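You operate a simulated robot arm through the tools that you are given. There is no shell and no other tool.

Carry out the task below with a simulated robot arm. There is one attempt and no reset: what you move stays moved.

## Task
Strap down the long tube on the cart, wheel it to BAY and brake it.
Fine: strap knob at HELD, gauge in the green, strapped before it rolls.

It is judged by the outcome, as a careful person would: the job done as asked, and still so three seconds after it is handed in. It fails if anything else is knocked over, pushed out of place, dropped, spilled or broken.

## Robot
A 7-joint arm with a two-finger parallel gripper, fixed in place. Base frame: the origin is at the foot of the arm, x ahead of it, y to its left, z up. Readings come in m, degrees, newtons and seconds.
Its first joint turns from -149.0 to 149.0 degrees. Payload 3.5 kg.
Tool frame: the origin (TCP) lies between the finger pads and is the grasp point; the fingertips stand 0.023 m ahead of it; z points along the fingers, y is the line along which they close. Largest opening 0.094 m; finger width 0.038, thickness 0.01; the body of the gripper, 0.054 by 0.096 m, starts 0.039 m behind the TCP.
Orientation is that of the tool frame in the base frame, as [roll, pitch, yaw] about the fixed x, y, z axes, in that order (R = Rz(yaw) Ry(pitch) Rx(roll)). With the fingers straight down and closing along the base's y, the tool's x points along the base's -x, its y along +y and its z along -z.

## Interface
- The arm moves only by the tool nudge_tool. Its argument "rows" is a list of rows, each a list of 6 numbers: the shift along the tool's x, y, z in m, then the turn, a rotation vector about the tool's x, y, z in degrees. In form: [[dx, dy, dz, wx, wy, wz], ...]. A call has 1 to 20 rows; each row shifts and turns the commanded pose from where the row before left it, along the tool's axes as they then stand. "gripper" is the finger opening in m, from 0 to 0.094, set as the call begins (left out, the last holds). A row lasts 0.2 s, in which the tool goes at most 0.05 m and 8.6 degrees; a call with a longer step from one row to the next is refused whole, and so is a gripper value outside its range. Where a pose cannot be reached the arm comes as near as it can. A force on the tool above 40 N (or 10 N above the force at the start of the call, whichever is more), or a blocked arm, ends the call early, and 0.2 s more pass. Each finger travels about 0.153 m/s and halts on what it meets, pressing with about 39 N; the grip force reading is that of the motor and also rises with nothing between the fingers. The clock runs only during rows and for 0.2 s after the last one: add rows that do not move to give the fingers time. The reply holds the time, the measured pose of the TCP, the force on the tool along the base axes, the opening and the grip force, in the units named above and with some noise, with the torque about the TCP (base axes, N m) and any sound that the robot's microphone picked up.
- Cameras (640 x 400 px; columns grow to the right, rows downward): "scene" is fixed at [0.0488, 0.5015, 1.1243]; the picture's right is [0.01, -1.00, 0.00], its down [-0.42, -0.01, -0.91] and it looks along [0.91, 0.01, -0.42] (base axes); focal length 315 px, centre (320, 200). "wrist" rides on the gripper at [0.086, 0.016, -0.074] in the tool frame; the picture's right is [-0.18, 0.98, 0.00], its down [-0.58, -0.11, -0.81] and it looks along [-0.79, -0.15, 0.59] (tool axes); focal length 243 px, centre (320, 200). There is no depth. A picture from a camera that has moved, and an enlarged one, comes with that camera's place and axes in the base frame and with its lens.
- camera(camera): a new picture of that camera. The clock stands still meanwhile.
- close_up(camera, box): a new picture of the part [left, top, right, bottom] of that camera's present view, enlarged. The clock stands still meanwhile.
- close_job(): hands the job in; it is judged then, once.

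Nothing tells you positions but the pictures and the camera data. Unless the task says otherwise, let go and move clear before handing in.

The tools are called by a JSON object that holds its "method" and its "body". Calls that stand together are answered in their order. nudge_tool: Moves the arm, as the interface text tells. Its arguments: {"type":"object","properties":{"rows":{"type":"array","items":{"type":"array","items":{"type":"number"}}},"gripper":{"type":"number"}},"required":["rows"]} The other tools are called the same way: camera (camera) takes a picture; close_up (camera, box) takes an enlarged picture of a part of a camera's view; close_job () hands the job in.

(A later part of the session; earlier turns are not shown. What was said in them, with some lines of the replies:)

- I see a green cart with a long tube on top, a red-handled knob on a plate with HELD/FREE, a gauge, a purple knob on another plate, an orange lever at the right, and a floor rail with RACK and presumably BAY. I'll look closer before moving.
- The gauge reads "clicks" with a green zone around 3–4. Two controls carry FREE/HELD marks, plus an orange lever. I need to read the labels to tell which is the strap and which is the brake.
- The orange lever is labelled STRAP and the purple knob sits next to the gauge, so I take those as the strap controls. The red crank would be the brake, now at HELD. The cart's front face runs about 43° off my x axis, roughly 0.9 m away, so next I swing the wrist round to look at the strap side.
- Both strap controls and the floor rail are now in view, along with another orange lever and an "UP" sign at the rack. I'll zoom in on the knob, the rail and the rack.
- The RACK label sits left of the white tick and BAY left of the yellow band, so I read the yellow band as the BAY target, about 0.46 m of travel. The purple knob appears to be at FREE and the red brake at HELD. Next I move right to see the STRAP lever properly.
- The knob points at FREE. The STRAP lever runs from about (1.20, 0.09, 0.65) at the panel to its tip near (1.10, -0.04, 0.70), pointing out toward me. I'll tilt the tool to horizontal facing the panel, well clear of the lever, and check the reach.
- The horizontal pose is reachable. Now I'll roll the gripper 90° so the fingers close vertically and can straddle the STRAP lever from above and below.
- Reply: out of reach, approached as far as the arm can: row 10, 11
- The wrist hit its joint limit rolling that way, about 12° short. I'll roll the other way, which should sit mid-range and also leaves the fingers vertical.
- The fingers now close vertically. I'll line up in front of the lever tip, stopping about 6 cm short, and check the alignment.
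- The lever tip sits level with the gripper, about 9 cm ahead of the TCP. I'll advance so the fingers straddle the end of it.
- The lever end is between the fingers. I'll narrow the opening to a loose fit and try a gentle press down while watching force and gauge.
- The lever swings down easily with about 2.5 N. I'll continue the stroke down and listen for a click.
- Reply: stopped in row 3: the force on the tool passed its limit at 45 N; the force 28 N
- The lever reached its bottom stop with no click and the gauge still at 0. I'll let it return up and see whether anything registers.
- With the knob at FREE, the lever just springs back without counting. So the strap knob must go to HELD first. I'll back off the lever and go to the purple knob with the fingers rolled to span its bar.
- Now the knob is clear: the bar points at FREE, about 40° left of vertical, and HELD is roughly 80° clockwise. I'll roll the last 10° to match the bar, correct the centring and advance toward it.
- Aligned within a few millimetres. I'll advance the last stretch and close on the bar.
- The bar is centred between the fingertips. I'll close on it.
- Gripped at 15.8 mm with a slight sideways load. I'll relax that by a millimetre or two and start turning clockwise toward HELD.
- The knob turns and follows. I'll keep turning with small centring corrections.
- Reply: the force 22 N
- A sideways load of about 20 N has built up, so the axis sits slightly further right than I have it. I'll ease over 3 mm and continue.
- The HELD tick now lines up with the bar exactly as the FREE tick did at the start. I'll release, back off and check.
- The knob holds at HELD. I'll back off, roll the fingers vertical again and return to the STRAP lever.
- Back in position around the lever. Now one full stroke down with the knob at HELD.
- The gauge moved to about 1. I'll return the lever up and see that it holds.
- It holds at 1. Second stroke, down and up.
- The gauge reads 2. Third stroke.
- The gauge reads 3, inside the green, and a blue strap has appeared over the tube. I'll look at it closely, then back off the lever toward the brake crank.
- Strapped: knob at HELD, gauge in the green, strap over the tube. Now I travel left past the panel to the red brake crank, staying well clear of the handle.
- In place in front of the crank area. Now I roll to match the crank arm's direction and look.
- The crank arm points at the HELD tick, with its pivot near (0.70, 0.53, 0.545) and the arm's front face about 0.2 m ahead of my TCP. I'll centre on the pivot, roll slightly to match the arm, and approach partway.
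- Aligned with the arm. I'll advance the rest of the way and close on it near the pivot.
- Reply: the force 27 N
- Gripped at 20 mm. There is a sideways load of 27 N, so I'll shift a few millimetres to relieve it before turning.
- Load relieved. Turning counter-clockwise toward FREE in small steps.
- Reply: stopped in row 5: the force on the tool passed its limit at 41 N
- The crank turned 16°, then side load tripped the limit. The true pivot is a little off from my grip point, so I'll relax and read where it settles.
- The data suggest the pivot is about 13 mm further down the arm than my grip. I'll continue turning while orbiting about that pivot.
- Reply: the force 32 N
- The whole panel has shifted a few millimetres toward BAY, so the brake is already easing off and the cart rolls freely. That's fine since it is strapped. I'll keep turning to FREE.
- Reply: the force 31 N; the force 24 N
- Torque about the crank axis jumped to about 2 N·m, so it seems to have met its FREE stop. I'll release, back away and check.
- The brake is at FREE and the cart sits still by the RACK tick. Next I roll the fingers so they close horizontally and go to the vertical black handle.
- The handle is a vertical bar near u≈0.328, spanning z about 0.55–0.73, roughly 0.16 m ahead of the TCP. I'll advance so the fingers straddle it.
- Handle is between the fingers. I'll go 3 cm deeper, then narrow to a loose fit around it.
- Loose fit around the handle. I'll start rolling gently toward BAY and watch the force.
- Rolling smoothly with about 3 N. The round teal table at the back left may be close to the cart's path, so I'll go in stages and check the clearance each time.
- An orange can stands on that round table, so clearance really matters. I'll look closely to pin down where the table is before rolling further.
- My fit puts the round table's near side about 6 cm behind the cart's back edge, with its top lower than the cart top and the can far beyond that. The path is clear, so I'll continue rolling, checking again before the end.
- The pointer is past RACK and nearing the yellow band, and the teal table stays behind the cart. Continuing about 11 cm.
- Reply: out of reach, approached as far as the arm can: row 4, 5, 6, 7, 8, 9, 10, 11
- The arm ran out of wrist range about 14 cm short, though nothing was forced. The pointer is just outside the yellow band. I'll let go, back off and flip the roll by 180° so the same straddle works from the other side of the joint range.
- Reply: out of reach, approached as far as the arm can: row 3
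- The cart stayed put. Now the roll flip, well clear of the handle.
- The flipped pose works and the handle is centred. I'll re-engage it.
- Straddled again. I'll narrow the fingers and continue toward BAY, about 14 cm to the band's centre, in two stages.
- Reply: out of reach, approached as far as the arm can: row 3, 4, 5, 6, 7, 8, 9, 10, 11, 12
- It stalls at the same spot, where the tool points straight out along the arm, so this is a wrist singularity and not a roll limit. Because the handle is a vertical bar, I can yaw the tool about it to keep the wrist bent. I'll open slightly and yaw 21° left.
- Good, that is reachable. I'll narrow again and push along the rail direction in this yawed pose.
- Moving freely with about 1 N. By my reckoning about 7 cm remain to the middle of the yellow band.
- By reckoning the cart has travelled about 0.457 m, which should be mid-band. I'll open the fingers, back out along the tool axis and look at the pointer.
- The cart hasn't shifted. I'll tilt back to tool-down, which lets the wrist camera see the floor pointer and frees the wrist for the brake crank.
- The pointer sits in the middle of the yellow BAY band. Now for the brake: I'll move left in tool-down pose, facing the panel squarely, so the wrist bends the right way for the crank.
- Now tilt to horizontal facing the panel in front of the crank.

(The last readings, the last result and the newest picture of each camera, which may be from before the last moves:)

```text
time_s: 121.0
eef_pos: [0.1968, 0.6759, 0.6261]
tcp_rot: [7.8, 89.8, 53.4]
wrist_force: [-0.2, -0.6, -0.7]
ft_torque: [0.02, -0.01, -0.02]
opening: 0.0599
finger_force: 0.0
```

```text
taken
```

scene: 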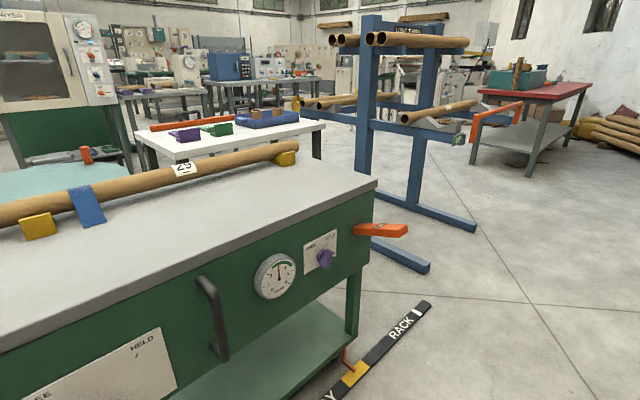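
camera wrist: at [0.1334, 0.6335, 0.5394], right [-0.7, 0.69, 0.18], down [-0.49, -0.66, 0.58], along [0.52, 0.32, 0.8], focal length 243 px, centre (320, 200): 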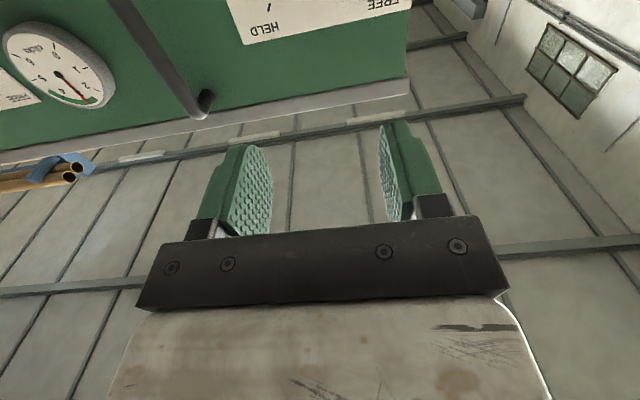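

Horizontal pose reached on the left side. I'll lower to the pivot height and roll so the camera sits above, where it can see the crank and the tick marks.

{"method": "nudge_tool", "body": {"rows": [[0.04, 0, 0, 0, 0, 0], [0.04, 0, 0, 0, 0, 0], [0, 0, 0, 0, 0, 7.9], [0, 0, 0, 0, 0, 7.9], [0, 0, 0, 0, 0, 7.9], [0, 0, 0, 0, 0, 7.9], [0, 0, 0, 0, 0, 7.9], [0, 0, 0, 0, 0, 7.9], [0, 0, 0, 0, 0, 7.9], [0, 0, 0, 0, 0, 7.9], [0, 0, 0, 0, 0, 7.9], [0, 0, 0, 0, 0, 7.9], [0, 0, 0, 0, 0, 7.9], [0, 0, 0, 0, 0, 7.9], [0, 0, 0, 0, 0, 7.9], [0, 0, 0, 0, 0, 7.9], [0, 0, 0, 0, 0, 7.9], [0, 0, 0, 0, 0, 7.9], [0, 0, 0, 0, 0, 7.9], [0, 0, 0, 0, 0, 7.7]]}}

{"method": "camera", "body": {"camera": "wrist"}}

{"method": "close_up", "body": {"camera": "wrist", "box": [160, 0, 480, 100]}}

```text
time_s: 125.2
eef_pos: [0.2538, 0.7443, 0.9925]
tcp_rot: [112.8, -38.0, 122.7]
wrist_force: [-0.3, 0.1, 0.2]
ft_torque: [0.04, 0.03, 0.0]
opening: 0.0601
finger_force: 0.0
out of reach, approached as far as the arm can: row 6, 7, 8, 9, 10, 11, 12, 13, 14, 15, 16, 17, 18, 19, 20
```

```text
taken
camera wrist: at [0.1791, 0.7455, 1.0798], right [0.7, -0.38, 0.6], down [-0.34, -0.92, -0.19], along [0.63, -0.07, -0.78], focal length 243 px, centre (320, 200)
```

wrist: 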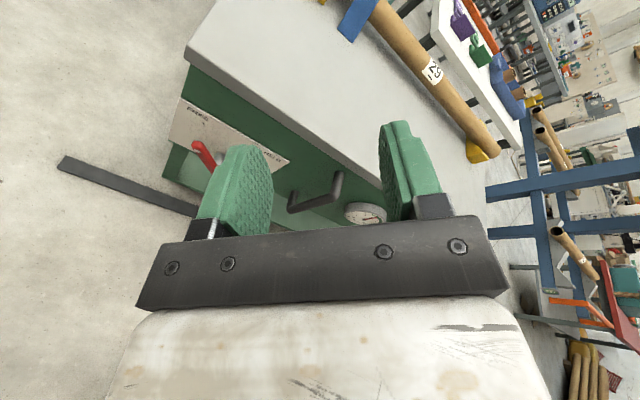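

```text
2.00 times, centred on (320, 50) of wrist
camera zoom: at [0.1791, 0.7455, 1.0798], right [0.7, -0.38, 0.6], down [-0.34, -0.92, -0.19], along [0.63, -0.07, -0.78], focal length 485 px, centre (320, 500)
```

zoom: 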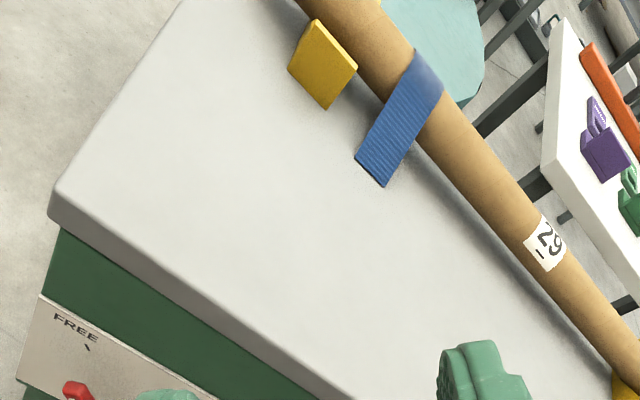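

The roll hit a limit after about 24° and the arm drifted upward, clear of everything. The usable roll range on this side runs the other way. I'll unwind it up here in free space first.

{"method": "nudge_tool", "body": {"rows": [[0, 0, 0, 0, 0, -8], [0, 0, 0, 0, 0, -8], [0, 0, 0, 0, 0, -8], [0, 0, 0, 0, 0, -8], [0, 0, 0, 0, 0, -8], [0, 0, 0, 0, 0, -8], [0, 0, 0, 0, 0, -8], [0, 0, 0, 0, 0, -8], [0, 0, 0, 0, 0, -8]]}}

{"method": "camera", "body": {"camera": "scene"}}

```text
time_s: 127.2
eef_pos: [0.2551, 0.7444, 0.9919]
tcp_rot: [110.7, 30.3, 148.1]
wrist_force: [0.2, 0.4, 0.2]
ft_torque: [0.01, 0.01, 0.02]
opening: 0.0601
finger_force: 0.1
```

```text
taken
```

scene: 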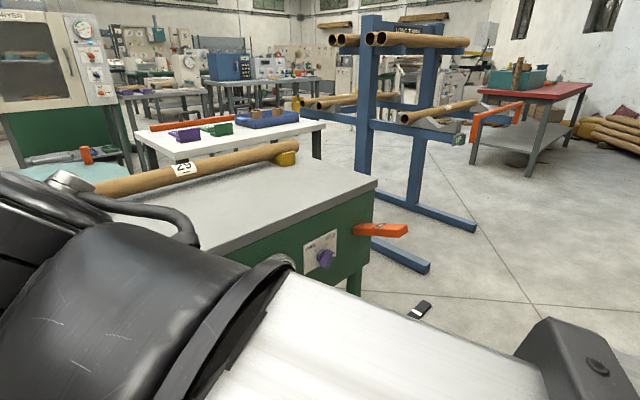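

{"method": "nudge_tool", "body": {"rows": [[0, 0, 0, 0, 0, -8], [0, 0, 0, 0, 0, -8], [0, 0, 0, 0, 0, -8], [0, 0, 0, 0, 0, -8], [0, 0, 0, 0, 0, -8], [0, 0, 0, 0, 0, -8], [0, 0, 0, 0, 0, -8], [0, 0, 0, 0, 0, -8], [0, 0, 0, 0, 0, 0]]}}

{"method": "camera", "body": {"camera": "wrist"}}

```text
time_s: 129.2
eef_pos: [0.2537, 0.7467, 0.9914]
tcp_rot: [-161.9, 71.2, -113.9]
wrist_force: [0.0, 1.1, 0.9]
ft_torque: [-0.03, -0.02, 0.01]
opening: 0.06
finger_force: 0.1
```

```text
taken
camera wrist: at [0.1822, 0.6788, 0.9301], right [-0.71, 0.7, 0.08], down [-0.36, -0.46, 0.81], along [0.6, 0.55, 0.58], focal length 243 px, centre (320, 200)
```

wrist: 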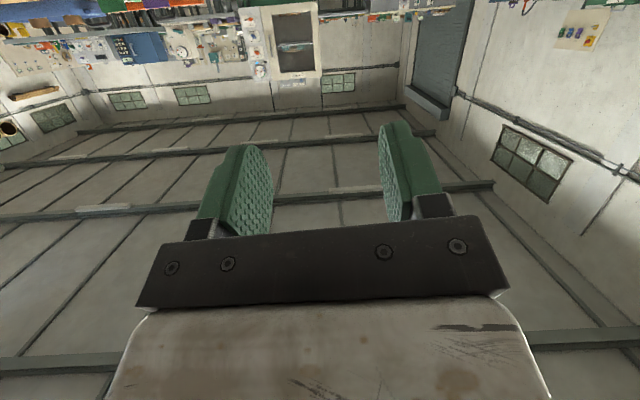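

Unwound. Now I'll level the tool again and descend back to the position in front of the crank.

{"method": "nudge_tool", "body": {"rows": [[0, 0, -0.02, 0.5, -6, 2], [0, 0, -0.02, 0.5, -6, 2], [0, 0, -0.02, 0.5, -5.8, 2], [0.04, 0, -0.01, 0, 0, 0], [0.04, 0, -0.01, 0, 0, 0], [0.04, 0, -0.01, 0, 0, 0], [0.04, 0, 0, 0, 0, 0], [0.04, 0, 0, 0, 0, 0], [0, 0, 0, 0, 0, 0]]}}

{"method": "camera", "body": {"camera": "wrist"}}

```text
time_s: 131.2
eef_pos: [0.1924, 0.6776, 0.8048]
tcp_rot: [108.8, 89.9, 155.5]
wrist_force: [-0.6, -0.8, 0.4]
ft_torque: [-0.02, -0.03, -0.03]
opening: 0.0602
finger_force: 0.1
```

```text
taken
camera wrist: at [0.1284, 0.6358, 0.7187], right [-0.71, 0.67, 0.18], down [-0.47, -0.66, 0.58], along [0.51, 0.33, 0.79], focal length 243 px, centre (320, 200)
```

wrist: 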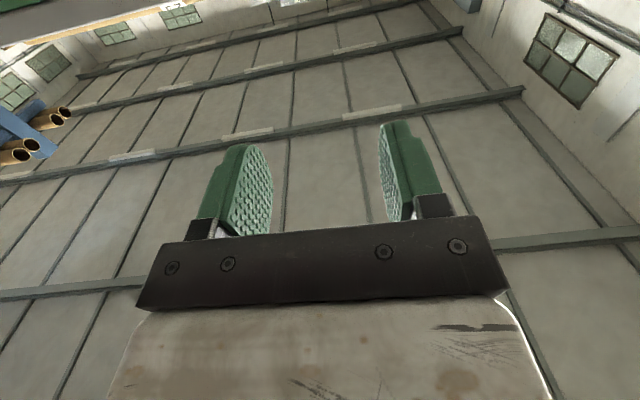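

Level again at z 0.80. Now roll the other way, in stages with checks.

{"method": "nudge_tool", "body": {"rows": [[0, 0, 0, 0, 0, -8.1], [0, 0, 0, 0, 0, -8.1], [0, 0, 0, 0, 0, -8.1], [0, 0, 0, 0, 0, -8.1], [0, 0, 0, 0, 0, -8.1], [0, 0, 0, 0, 0, -8.1], [0, 0, 0, 0, 0, -8.1], [0, 0, 0, 0, 0, -8.1], [0, 0, 0, 0, 0, -8.1]]}}

{"method": "nudge_tool", "body": {"rows": [[0, 0, 0, 0, 0, -8.1], [0, 0, 0, 0, 0, -8.1], [0, 0, 0, 0, 0, -8.1], [0, 0, 0, 0, 0, -8.1], [0, 0, 0, 0, 0, -8.1], [0, 0, 0, 0, 0, -8.1], [0, 0, 0, 0, 0, -8.1], [0, 0, 0, 0, 0, -8.1], [0, 0, 0, 0, 0, -8.1]]}}

```text
time_s: 133.2
eef_pos: [0.1928, 0.6807, 0.8046]
tcp_rot: [-89.9, 16.9, -43.4]
wrist_force: [0.7, 0.3, 0.7]
ft_torque: [-0.02, 0.0, -0.04]
opening: 0.0601
finger_force: 0.0
```

```text
time_s: 135.2
eef_pos: [0.1939, 0.6798, 0.804]
tcp_rot: [-90.1, -55.9, -43.4]
wrist_force: [0.0, 0.0, 1.1]
ft_torque: [0.02, 0.01, 0.01]
opening: 0.0599
finger_force: 0.0
```

{"method": "nudge_tool", "body": {"rows": [[0, 0, 0, 0, 0, -8.1], [0, 0, 0, 0, 0, -8.1], [0, 0, 0, 0, 0, -8.1], [0, 0, 0, 0, 0, -8.1], [0, 0, 0, 0, 0, -8.1], [0, 0, 0, 0, 0, -8.1], [0, 0, 0, 0, 0, -8.1], [0, 0, 0, 0, 0, -8.1], [0, 0, 0, 0, 0, -7.2], [0, 0, 0, 0, 0, 0]]}}

{"method": "camera", "body": {"camera": "wrist"}}

```text
time_s: 137.4
eef_pos: [0.1932, 0.6802, 0.8052]
tcp_rot: [90.0, -52.2, 136.6]
wrist_force: [1.0, 0.8, 0.4]
ft_torque: [0.01, 0.0, 0.03]
opening: 0.0601
finger_force: 0.0
```

```text
taken
camera wrist: at [0.1126, 0.6529, 0.8828], right [0.65, -0.61, 0.46], down [-0.36, -0.77, -0.53], along [0.67, 0.18, -0.72], focal length 243 px, centre (320, 200)
```

wrist: 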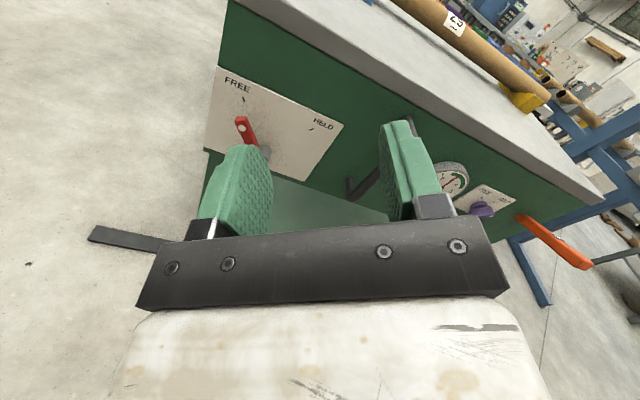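

The camera is above now and the crank is in view. Descending to the pivot height.

{"method": "nudge_tool", "body": {"rows": [[-0.0341, -0.0267, 0, 0, 0, 0], [-0.0341, -0.0267, 0, 0, 0, 0], [-0.0341, -0.0267, 0, 0, 0, 0], [-0.0341, -0.0267, 0, 0, 0, 0], [-0.0341, -0.0267, 0, 0, 0, 0], [-0.0341, -0.0267, 0, 0, 0, 0], [0, 0, 0, 0, 0, 0]]}}

{"method": "camera", "body": {"camera": "wrist"}}

{"method": "close_up", "body": {"camera": "wrist", "box": [160, 0, 480, 100]}}

```text
time_s: 139.0
eef_pos: [0.192, 0.683, 0.5463]
tcp_rot: [90.0, -52.2, 136.6]
wrist_force: [0.0, 0.2, -0.7]
ft_torque: [0.0, -0.01, 0.0]
opening: 0.0598
finger_force: 0.1
```

```text
taken
camera wrist: at [0.1109, 0.6555, 0.6244], right [0.65, -0.61, 0.46], down [-0.36, -0.77, -0.53], along [0.67, 0.18, -0.72], focal length 243 px, centre (320, 200)
```

wrist: 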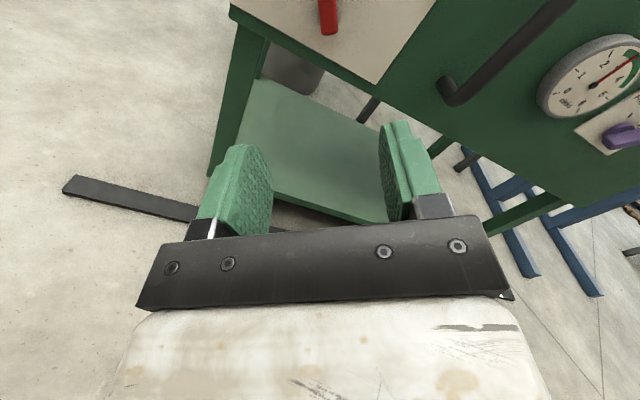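

```text
2.00 times, centred on (320, 50) of wrist
camera zoom: at [0.1109, 0.6555, 0.6244], right [0.65, -0.61, 0.46], down [-0.36, -0.77, -0.53], along [0.67, 0.18, -0.72], focal length 485 px, centre (320, 500)
```

zoom: 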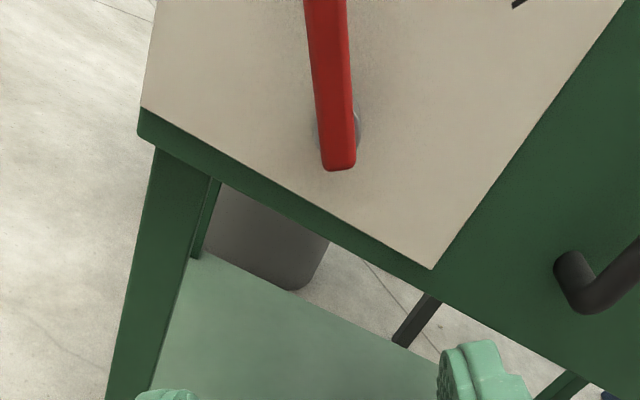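

The pivot is at about u −0.336, z 0.54, and the gripper is centred on it. I'll trim the alignment slightly and approach most of the way.

{"method": "nudge_tool", "body": {"rows": [[0, 0, 0, -0.85, -0.65, 2], [0, 0, 0.04, 0, 0, 0], [0, 0, 0.04, 0, 0, 0], [0, 0, 0.04, 0, 0, 0], [0, 0, 0.04, 0, 0, 0], [0, 0, 0, 0, 0, 0]]}}

{"method": "camera", "body": {"camera": "wrist"}}

```text
time_s: 140.4
eef_pos: [0.3031, 0.7955, 0.5445]
tcp_rot: [90.2, -54.2, 135.5]
wrist_force: [-0.2, 0.3, 0.0]
ft_torque: [0.0, -0.05, 0.01]
opening: 0.06
finger_force: 0.1
```

```text
taken
camera wrist: at [0.2249, 0.7687, 0.6238], right [0.65, -0.63, 0.43], down [-0.39, -0.75, -0.53], along [0.66, 0.18, -0.73], focal length 243 px, centre (320, 200)
```

wrist: 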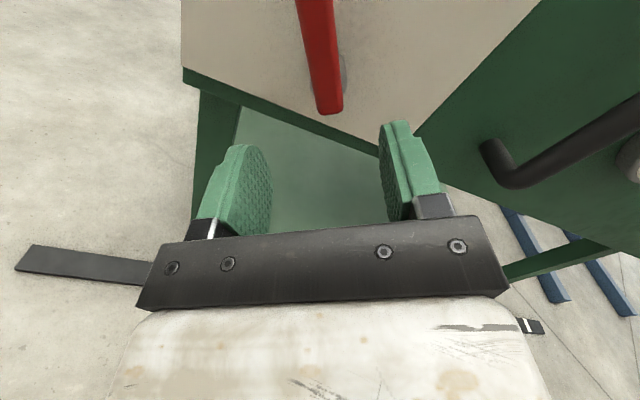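

{"method": "nudge_tool", "body": {"rows": [[0, 0.004, 0.02, 0, 0, 0], [0, 0, 0.02, 0, 0, 0], [0, 0, 0.015, 0, 0, 0], [0, 0, 0.012, 0, 0, 0], [0, 0, 0, 0, 0, 0]]}}

{"method": "camera", "body": {"camera": "wrist"}}

```text
time_s: 141.6
eef_pos: [0.3546, 0.8395, 0.5451]
tcp_rot: [90.1, -54.2, 135.5]
wrist_force: [-0.3, -0.1, -0.5]
ft_torque: [0.02, -0.03, 0.02]
opening: 0.06
finger_force: 0.1
```

```text
taken
camera wrist: at [0.2752, 0.8123, 0.6247], right [0.65, -0.63, 0.43], down [-0.39, -0.75, -0.53], along [0.66, 0.18, -0.73], focal length 243 px, centre (320, 200)
```

wrist: 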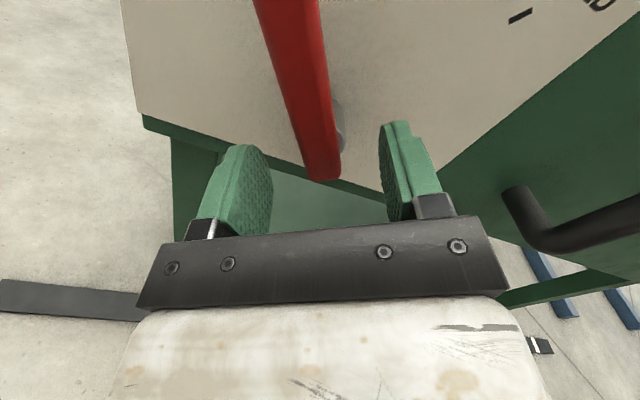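

In place. Closing on the crank.

{"method": "nudge_tool", "body": {"gripper": 0.01, "rows": [[0, 0, 0, 0, 0, 0], [0, 0, 0, 0, 0, 0], [0, 0, 0, 0, 0, 0]]}}

{"method": "camera", "body": {"camera": "wrist"}}

```text
time_s: 142.4
eef_pos: [0.3543, 0.8395, 0.5447]
tcp_rot: [90.1, -54.4, 135.5]
wrist_force: [-3.6, 2.2, 0.2]
ft_torque: [1.27, 1.61, -0.22]
opening: 0.0201
finger_force: 45.2
```

```text
taken
camera wrist: at [0.2753, 0.8123, 0.6247], right [0.65, -0.63, 0.42], down [-0.39, -0.75, -0.53], along [0.66, 0.18, -0.73], focal length 243 px, centre (320, 200)
```

wrist: 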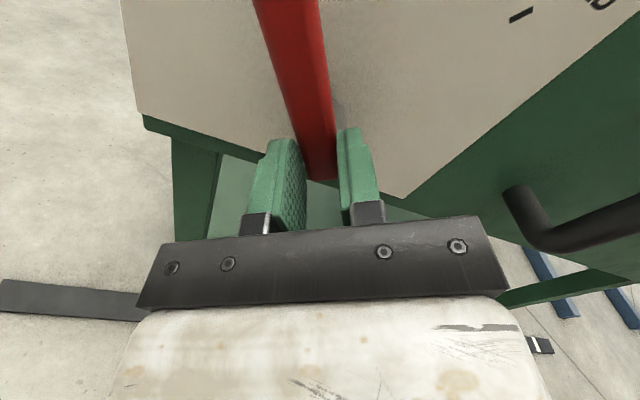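

Firm grip, low side load. Turning clockwise toward HELD in steps, orbiting slightly about the pivot.

{"method": "nudge_tool", "body": {"rows": [[0, 0.0006, 0, 0, 0, 4], [0, 0.0006, 0, 0, 0, 4], [0, 0.0006, 0, 0, 0, 4], [0, 0.0006, 0, 0, 0, 4], [0, 0.0006, 0, 0, 0, 4], [0, 0, 0, 0, 0, 0]]}}

{"method": "camera", "body": {"camera": "wrist"}}

```text
time_s: 143.8
eef_pos: [0.3568, 0.8381, 0.5466]
tcp_rot: [90.9, -74.4, 134.8]
wrist_force: [-9.6, -16.4, -25.6]
ft_torque: [-0.38, 0.46, -0.43]
opening: 0.0201
finger_force: 44.9
```

```text
taken
camera wrist: at [0.2978, 0.7908, 0.6341], right [0.71, -0.7, 0.09], down [-0.53, -0.61, -0.59], along [0.46, 0.37, -0.81], focal length 243 px, centre (320, 200)
```

wrist: 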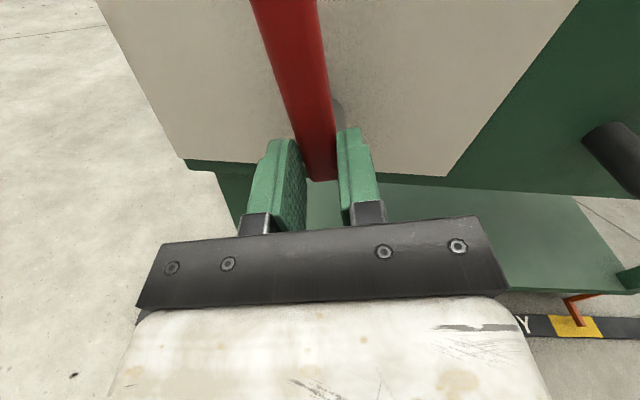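

Vertical load is building, so I'll ease 3 mm down and continue. The pointer is still within the yellow.

{"method": "nudge_tool", "body": {"rows": [[-0.0027, -0.0007, -0.001, 0, 0, 0], [0, 0, 0, 0, 0, 0]]}}

{"method": "nudge_tool", "body": {"rows": [[0, 0.0006, 0, 0, 0, 4], [0, 0.0006, 0, 0, 0, 4], [0, 0.0006, 0, 0, 0, 4], [0, 0.0006, 0, 0, 0, 4], [0, 0, 0, 0, 0, 0]]}}

```text
time_s: 144.4
eef_pos: [0.3556, 0.8383, 0.5467]
tcp_rot: [89.6, -74.3, 135.9]
wrist_force: [4.6, 8.8, -1.1]
ft_torque: [-0.95, 0.98, -0.42]
opening: 0.0198
finger_force: 45.3
```

```text
time_s: 145.6
eef_pos: [0.357, 0.8376, 0.5461]
tcp_rot: [-72.1, -89.7, -62.5]
wrist_force: [14.0, 21.6, 20.1]
ft_torque: [0.4, -0.35, -0.25]
opening: 0.0196
finger_force: 44.6
```

{"method": "nudge_tool", "body": {"rows": [[0.0022, 0, 0.0012, 0, 0, 0], [0, 0, 0, 0, 0, 0]]}}

{"method": "nudge_tool", "body": {"rows": [[0, 0.0006, 0, 0, 0, 4], [0, 0.0006, 0, 0, 0, 4], [0, 0.0006, 0, 0, 0, 4], [0, 0, 0, 0, 0, 0]]}}

{"method": "camera", "body": {"camera": "wrist"}}

```text
time_s: 146.2
eef_pos: [0.3571, 0.8366, 0.5462]
tcp_rot: [-129.2, -89.7, -5.3]
wrist_force: [4.4, 7.4, -6.0]
ft_torque: [0.84, -0.84, -0.08]
opening: 0.0198
finger_force: 45.5
```

```text
time_s: 147.2
eef_pos: [0.3573, 0.8347, 0.5466]
tcp_rot: [-90.9, -77.6, -43.5]
wrist_force: [-16.3, -11.9, -17.9]
ft_torque: [0.32, -0.24, -0.21]
opening: 0.0195
finger_force: 45.3
```

```text
taken
camera wrist: at [0.3305, 0.758, 0.6274], right [0.66, -0.65, -0.39], down [-0.73, -0.42, -0.54], along [0.19, 0.64, -0.74], focal length 243 px, centre (320, 200)
```

wrist: 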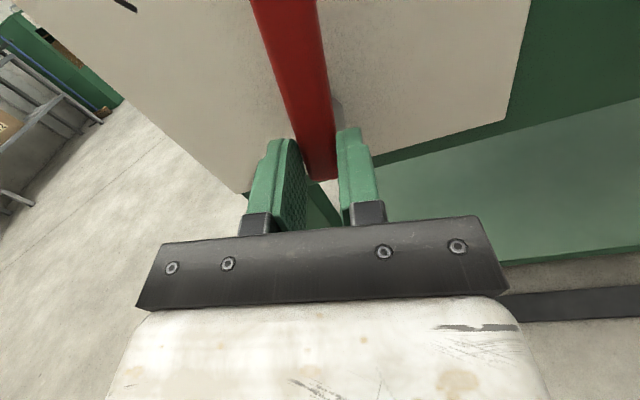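

{"method": "nudge_tool", "body": {"rows": [[-0.002, 0.0004, -0.001, 0, 0, 0], [0, 0, 0, 0, 0, 0]]}}

{"method": "nudge_tool", "body": {"rows": [[0, 0.0006, 0, 0, 0, 4], [0, 0.0006, 0, 0, 0, 4], [0, 0.0006, 0, 0, 0, 4], [0, 0, 0, 0, 0, 0]]}}

```text
time_s: 147.8
eef_pos: [0.3587, 0.836, 0.5469]
tcp_rot: [-89.5, -77.8, -44.9]
wrist_force: [-15.6, -9.2, 8.6]
ft_torque: [-0.67, 0.74, 0.25]
opening: 0.0198
finger_force: 45.0
```

```text
time_s: 148.8
eef_pos: [0.3589, 0.8341, 0.5449]
tcp_rot: [-89.8, -65.8, -44.9]
wrist_force: [-14.8, -7.1, 17.2]
ft_torque: [1.01, -0.89, -0.46]
opening: 0.0196
finger_force: 44.7
```

{"method": "nudge_tool", "body": {"rows": [[0.0015, -0.0008, -0.001, 0, 0, 0], [0, 0.0006, 0, 0, 0, 4], [0, 0.0006, 0, 0, 0, 4], [0, 0, 0, 0, 0, 0]]}}

{"method": "camera", "body": {"camera": "wrist"}}

```text
time_s: 149.8
eef_pos: [0.36, 0.8337, 0.5455]
tcp_rot: [-90.2, -57.7, -44.3]
wrist_force: [-0.7, 17.8, 6.5]
ft_torque: [0.81, -0.5, -0.4]
opening: 0.02
finger_force: 45.2
```

```text
taken
camera wrist: at [0.3503, 0.7386, 0.6097], right [0.52, -0.51, -0.68], down [-0.85, -0.29, -0.43], along [0.02, 0.81, -0.59], focal length 243 px, centre (320, 200)
```

wrist: 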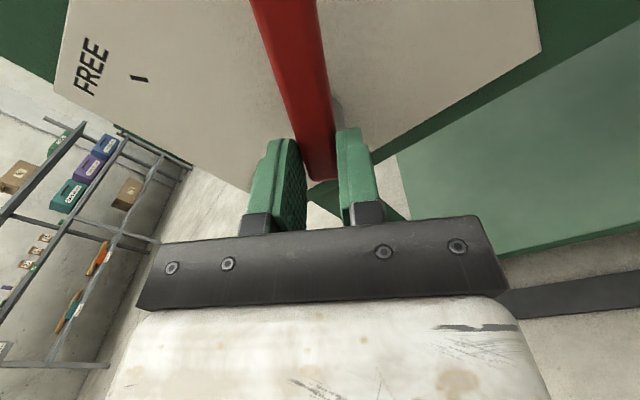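

Nearly there, matching the view I had when it was originally at HELD. A few more degrees to the stop.

{"method": "nudge_tool", "body": {"rows": [[0, -0.0015, 0, 0, 0, 2], [0, 0.0003, 0, 0, 0, 2], [0, 0, 0, 0, 0, 1], [0, 0, 0, 0, 0, 0]]}}

{"method": "camera", "body": {"camera": "wrist"}}

```text
time_s: 150.8
eef_pos: [0.3599, 0.8342, 0.5446]
tcp_rot: [-90.2, -52.7, -44.3]
wrist_force: [15.3, 10.1, -7.4]
ft_torque: [-1.72, -1.09, 0.05]
opening: 0.0208
finger_force: 44.9
```

```text
taken
camera wrist: at [0.3542, 0.7345, 0.6045], right [0.48, -0.47, -0.74], down [-0.88, -0.27, -0.4], along [-0.01, 0.84, -0.54], focal length 243 px, centre (320, 200)
```

wrist: 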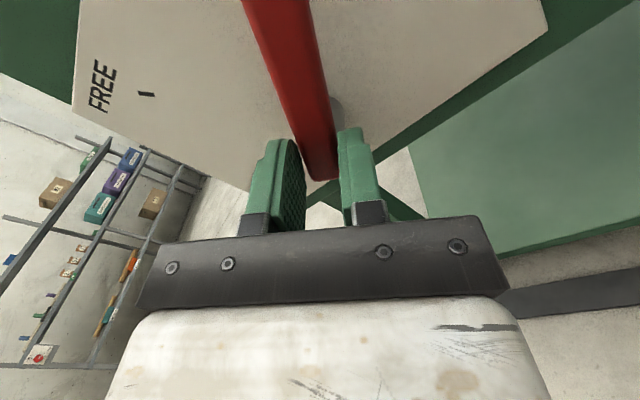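

Torque reached 2 N·m against the turn and the grip spread slightly, so the crank is at its HELD stop. Release and back off.

{"method": "nudge_tool", "body": {"gripper": 0.06, "rows": [[0, 0, 0, 0, 0, 0], [0, 0, 0, 0, 0, 0], [0, 0, 0, 0, 0, 0], [0, 0, -0.03, 0, 0, 0], [0, 0, -0.04, 0, 0, 0], [0, 0, -0.04, 0, 0, 0], [0, 0, -0.04, 0, 0, 0], [0, 0, -0.04, 0, 0, 0], [0, 0, 0, 0, 0, 0]]}}

{"method": "camera", "body": {"camera": "wrist"}}

{"method": "close_up", "body": {"camera": "wrist", "box": [160, 0, 480, 60]}}

{"method": "camera", "body": {"camera": "scene"}}

```text
time_s: 152.8
eef_pos: [0.2247, 0.6998, 0.5467]
tcp_rot: [-90.0, -52.8, -44.4]
wrist_force: [-0.4, 0.3, -0.1]
ft_torque: [0.02, -0.01, 0.0]
opening: 0.06
finger_force: 0.0
```

```text
taken
camera wrist: at [0.2182, 0.6004, 0.6056], right [0.48, -0.47, -0.74], down [-0.88, -0.27, -0.4], along [-0.01, 0.84, -0.54], focal length 243 px, centre (320, 200)
```

wrist: 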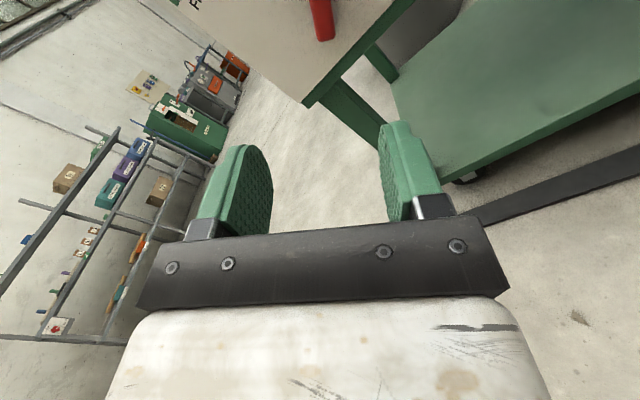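

```text
2.00 times, centred on (320, 30) of wrist
camera zoom: at [0.2182, 0.6004, 0.6056], right [0.48, -0.47, -0.74], down [-0.88, -0.27, -0.4], along [-0.01, 0.84, -0.54], focal length 485 px, centre (320, 540)
```

zoom: 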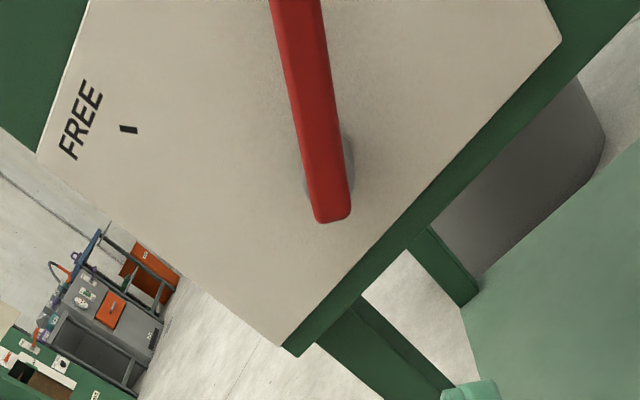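

```text
taken
```

scene: 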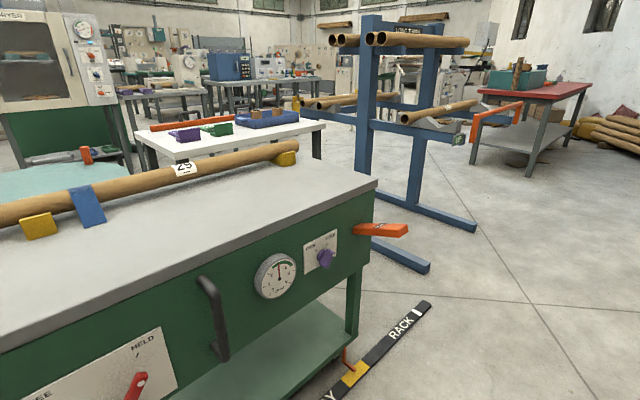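

The crank now points at HELD. I'll check the pointer, gauge, knob, strap and tube, and the round table.

{"method": "close_up", "body": {"camera": "scene", "box": [300, 330, 400, 400]}}

{"method": "close_up", "body": {"camera": "scene", "box": [240, 220, 350, 310]}}

{"method": "close_up", "body": {"camera": "scene", "box": [60, 310, 220, 400]}}

{"method": "close_up", "body": {"camera": "scene", "box": [0, 120, 320, 270]}}

```text
5.71 times, centred on (350, 365) of scene
camera zoom: at [0.0488, 0.5015, 1.1243], right [0.01, -1.0, 0.0], down [-0.42, -0.01, -0.91], along [0.91, 0.01, -0.42], focal length 1799 px, centre (149, -743)
```

zoom: 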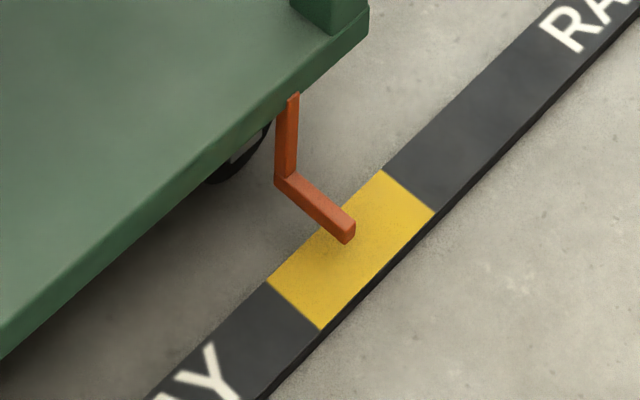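

```text
4.44 times, centred on (295, 265) of scene
camera zoom: at [0.0488, 0.5015, 1.1243], right [0.01, -1.0, 0.0], down [-0.42, -0.01, -0.91], along [0.91, 0.01, -0.42], focal length 1399 px, centre (431, -89)
```

zoom: 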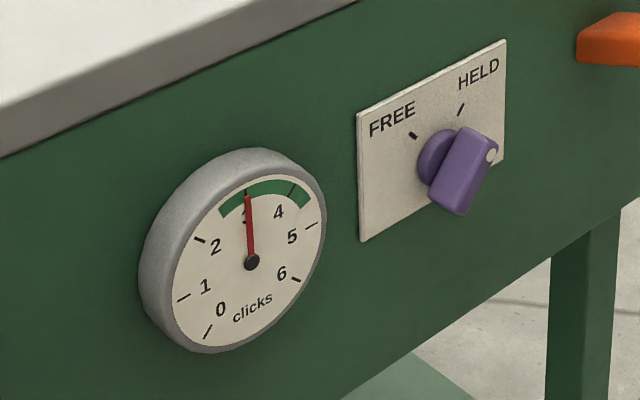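

```text
4.00 times, centred on (140, 355) of scene
camera zoom: at [0.0488, 0.5015, 1.1243], right [0.01, -1.0, 0.0], down [-0.42, -0.01, -0.91], along [0.91, 0.01, -0.42], focal length 1259 px, centre (1040, -420)
```

zoom: 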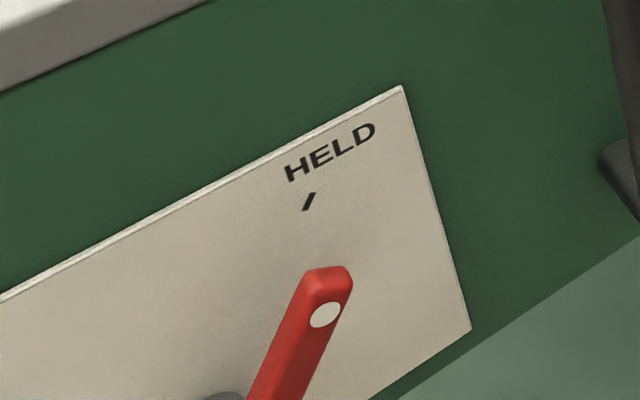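

```text
2.00 times, centred on (160, 195) of scene
camera zoom: at [0.0488, 0.5015, 1.1243], right [0.01, -1.0, 0.0], down [-0.42, -0.01, -0.91], along [0.91, 0.01, -0.42], focal length 630 px, centre (640, 210)
```

zoom: 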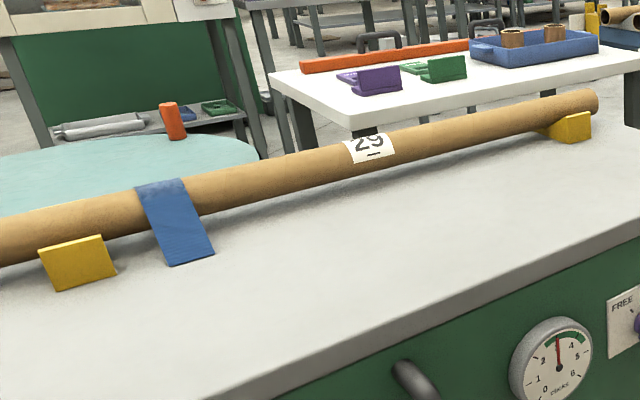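

Everything checks out:
- **Pointer:** mid-band at BAY.
- **Gauge:** 3 clicks, in the green.
- **Strap knob and brake:** both at HELD.
- **Tube and strap:** in place over the tube, with the can on the round table undisturbed.

The gripper is open and about 0.2 m clear, so I'm handing in.

{"method": "close_job", "body": {}}

```text
The job is handed in.
```

The long tube is strapped to the cart, and the cart is parked at BAY with its brake on. I've handed the job in; no verdict has come back yet.

- **Strap:** I set the purple strap knob to HELD and pumped the STRAP lever until the gauge read 3 clicks, which is in the green. This was done before I released the brake. An earlier lever stroke with the knob still at FREE did nothing.
- **Roll to BAY:** I took the yellow band as the BAY mark. The cart's pointer stopped in the middle of it, after about 0.46 m.
- **Brake:** the red crank is back at HELD, turned until it met its stop.
- **Surroundings:** the camera views showed nothing knocked or moved, including the orange can on the round table behind the cart. The cart's back edge passed that table by only a few centimetres, by my estimate.

The gripper is open and about 0.2 m clear of the cart.
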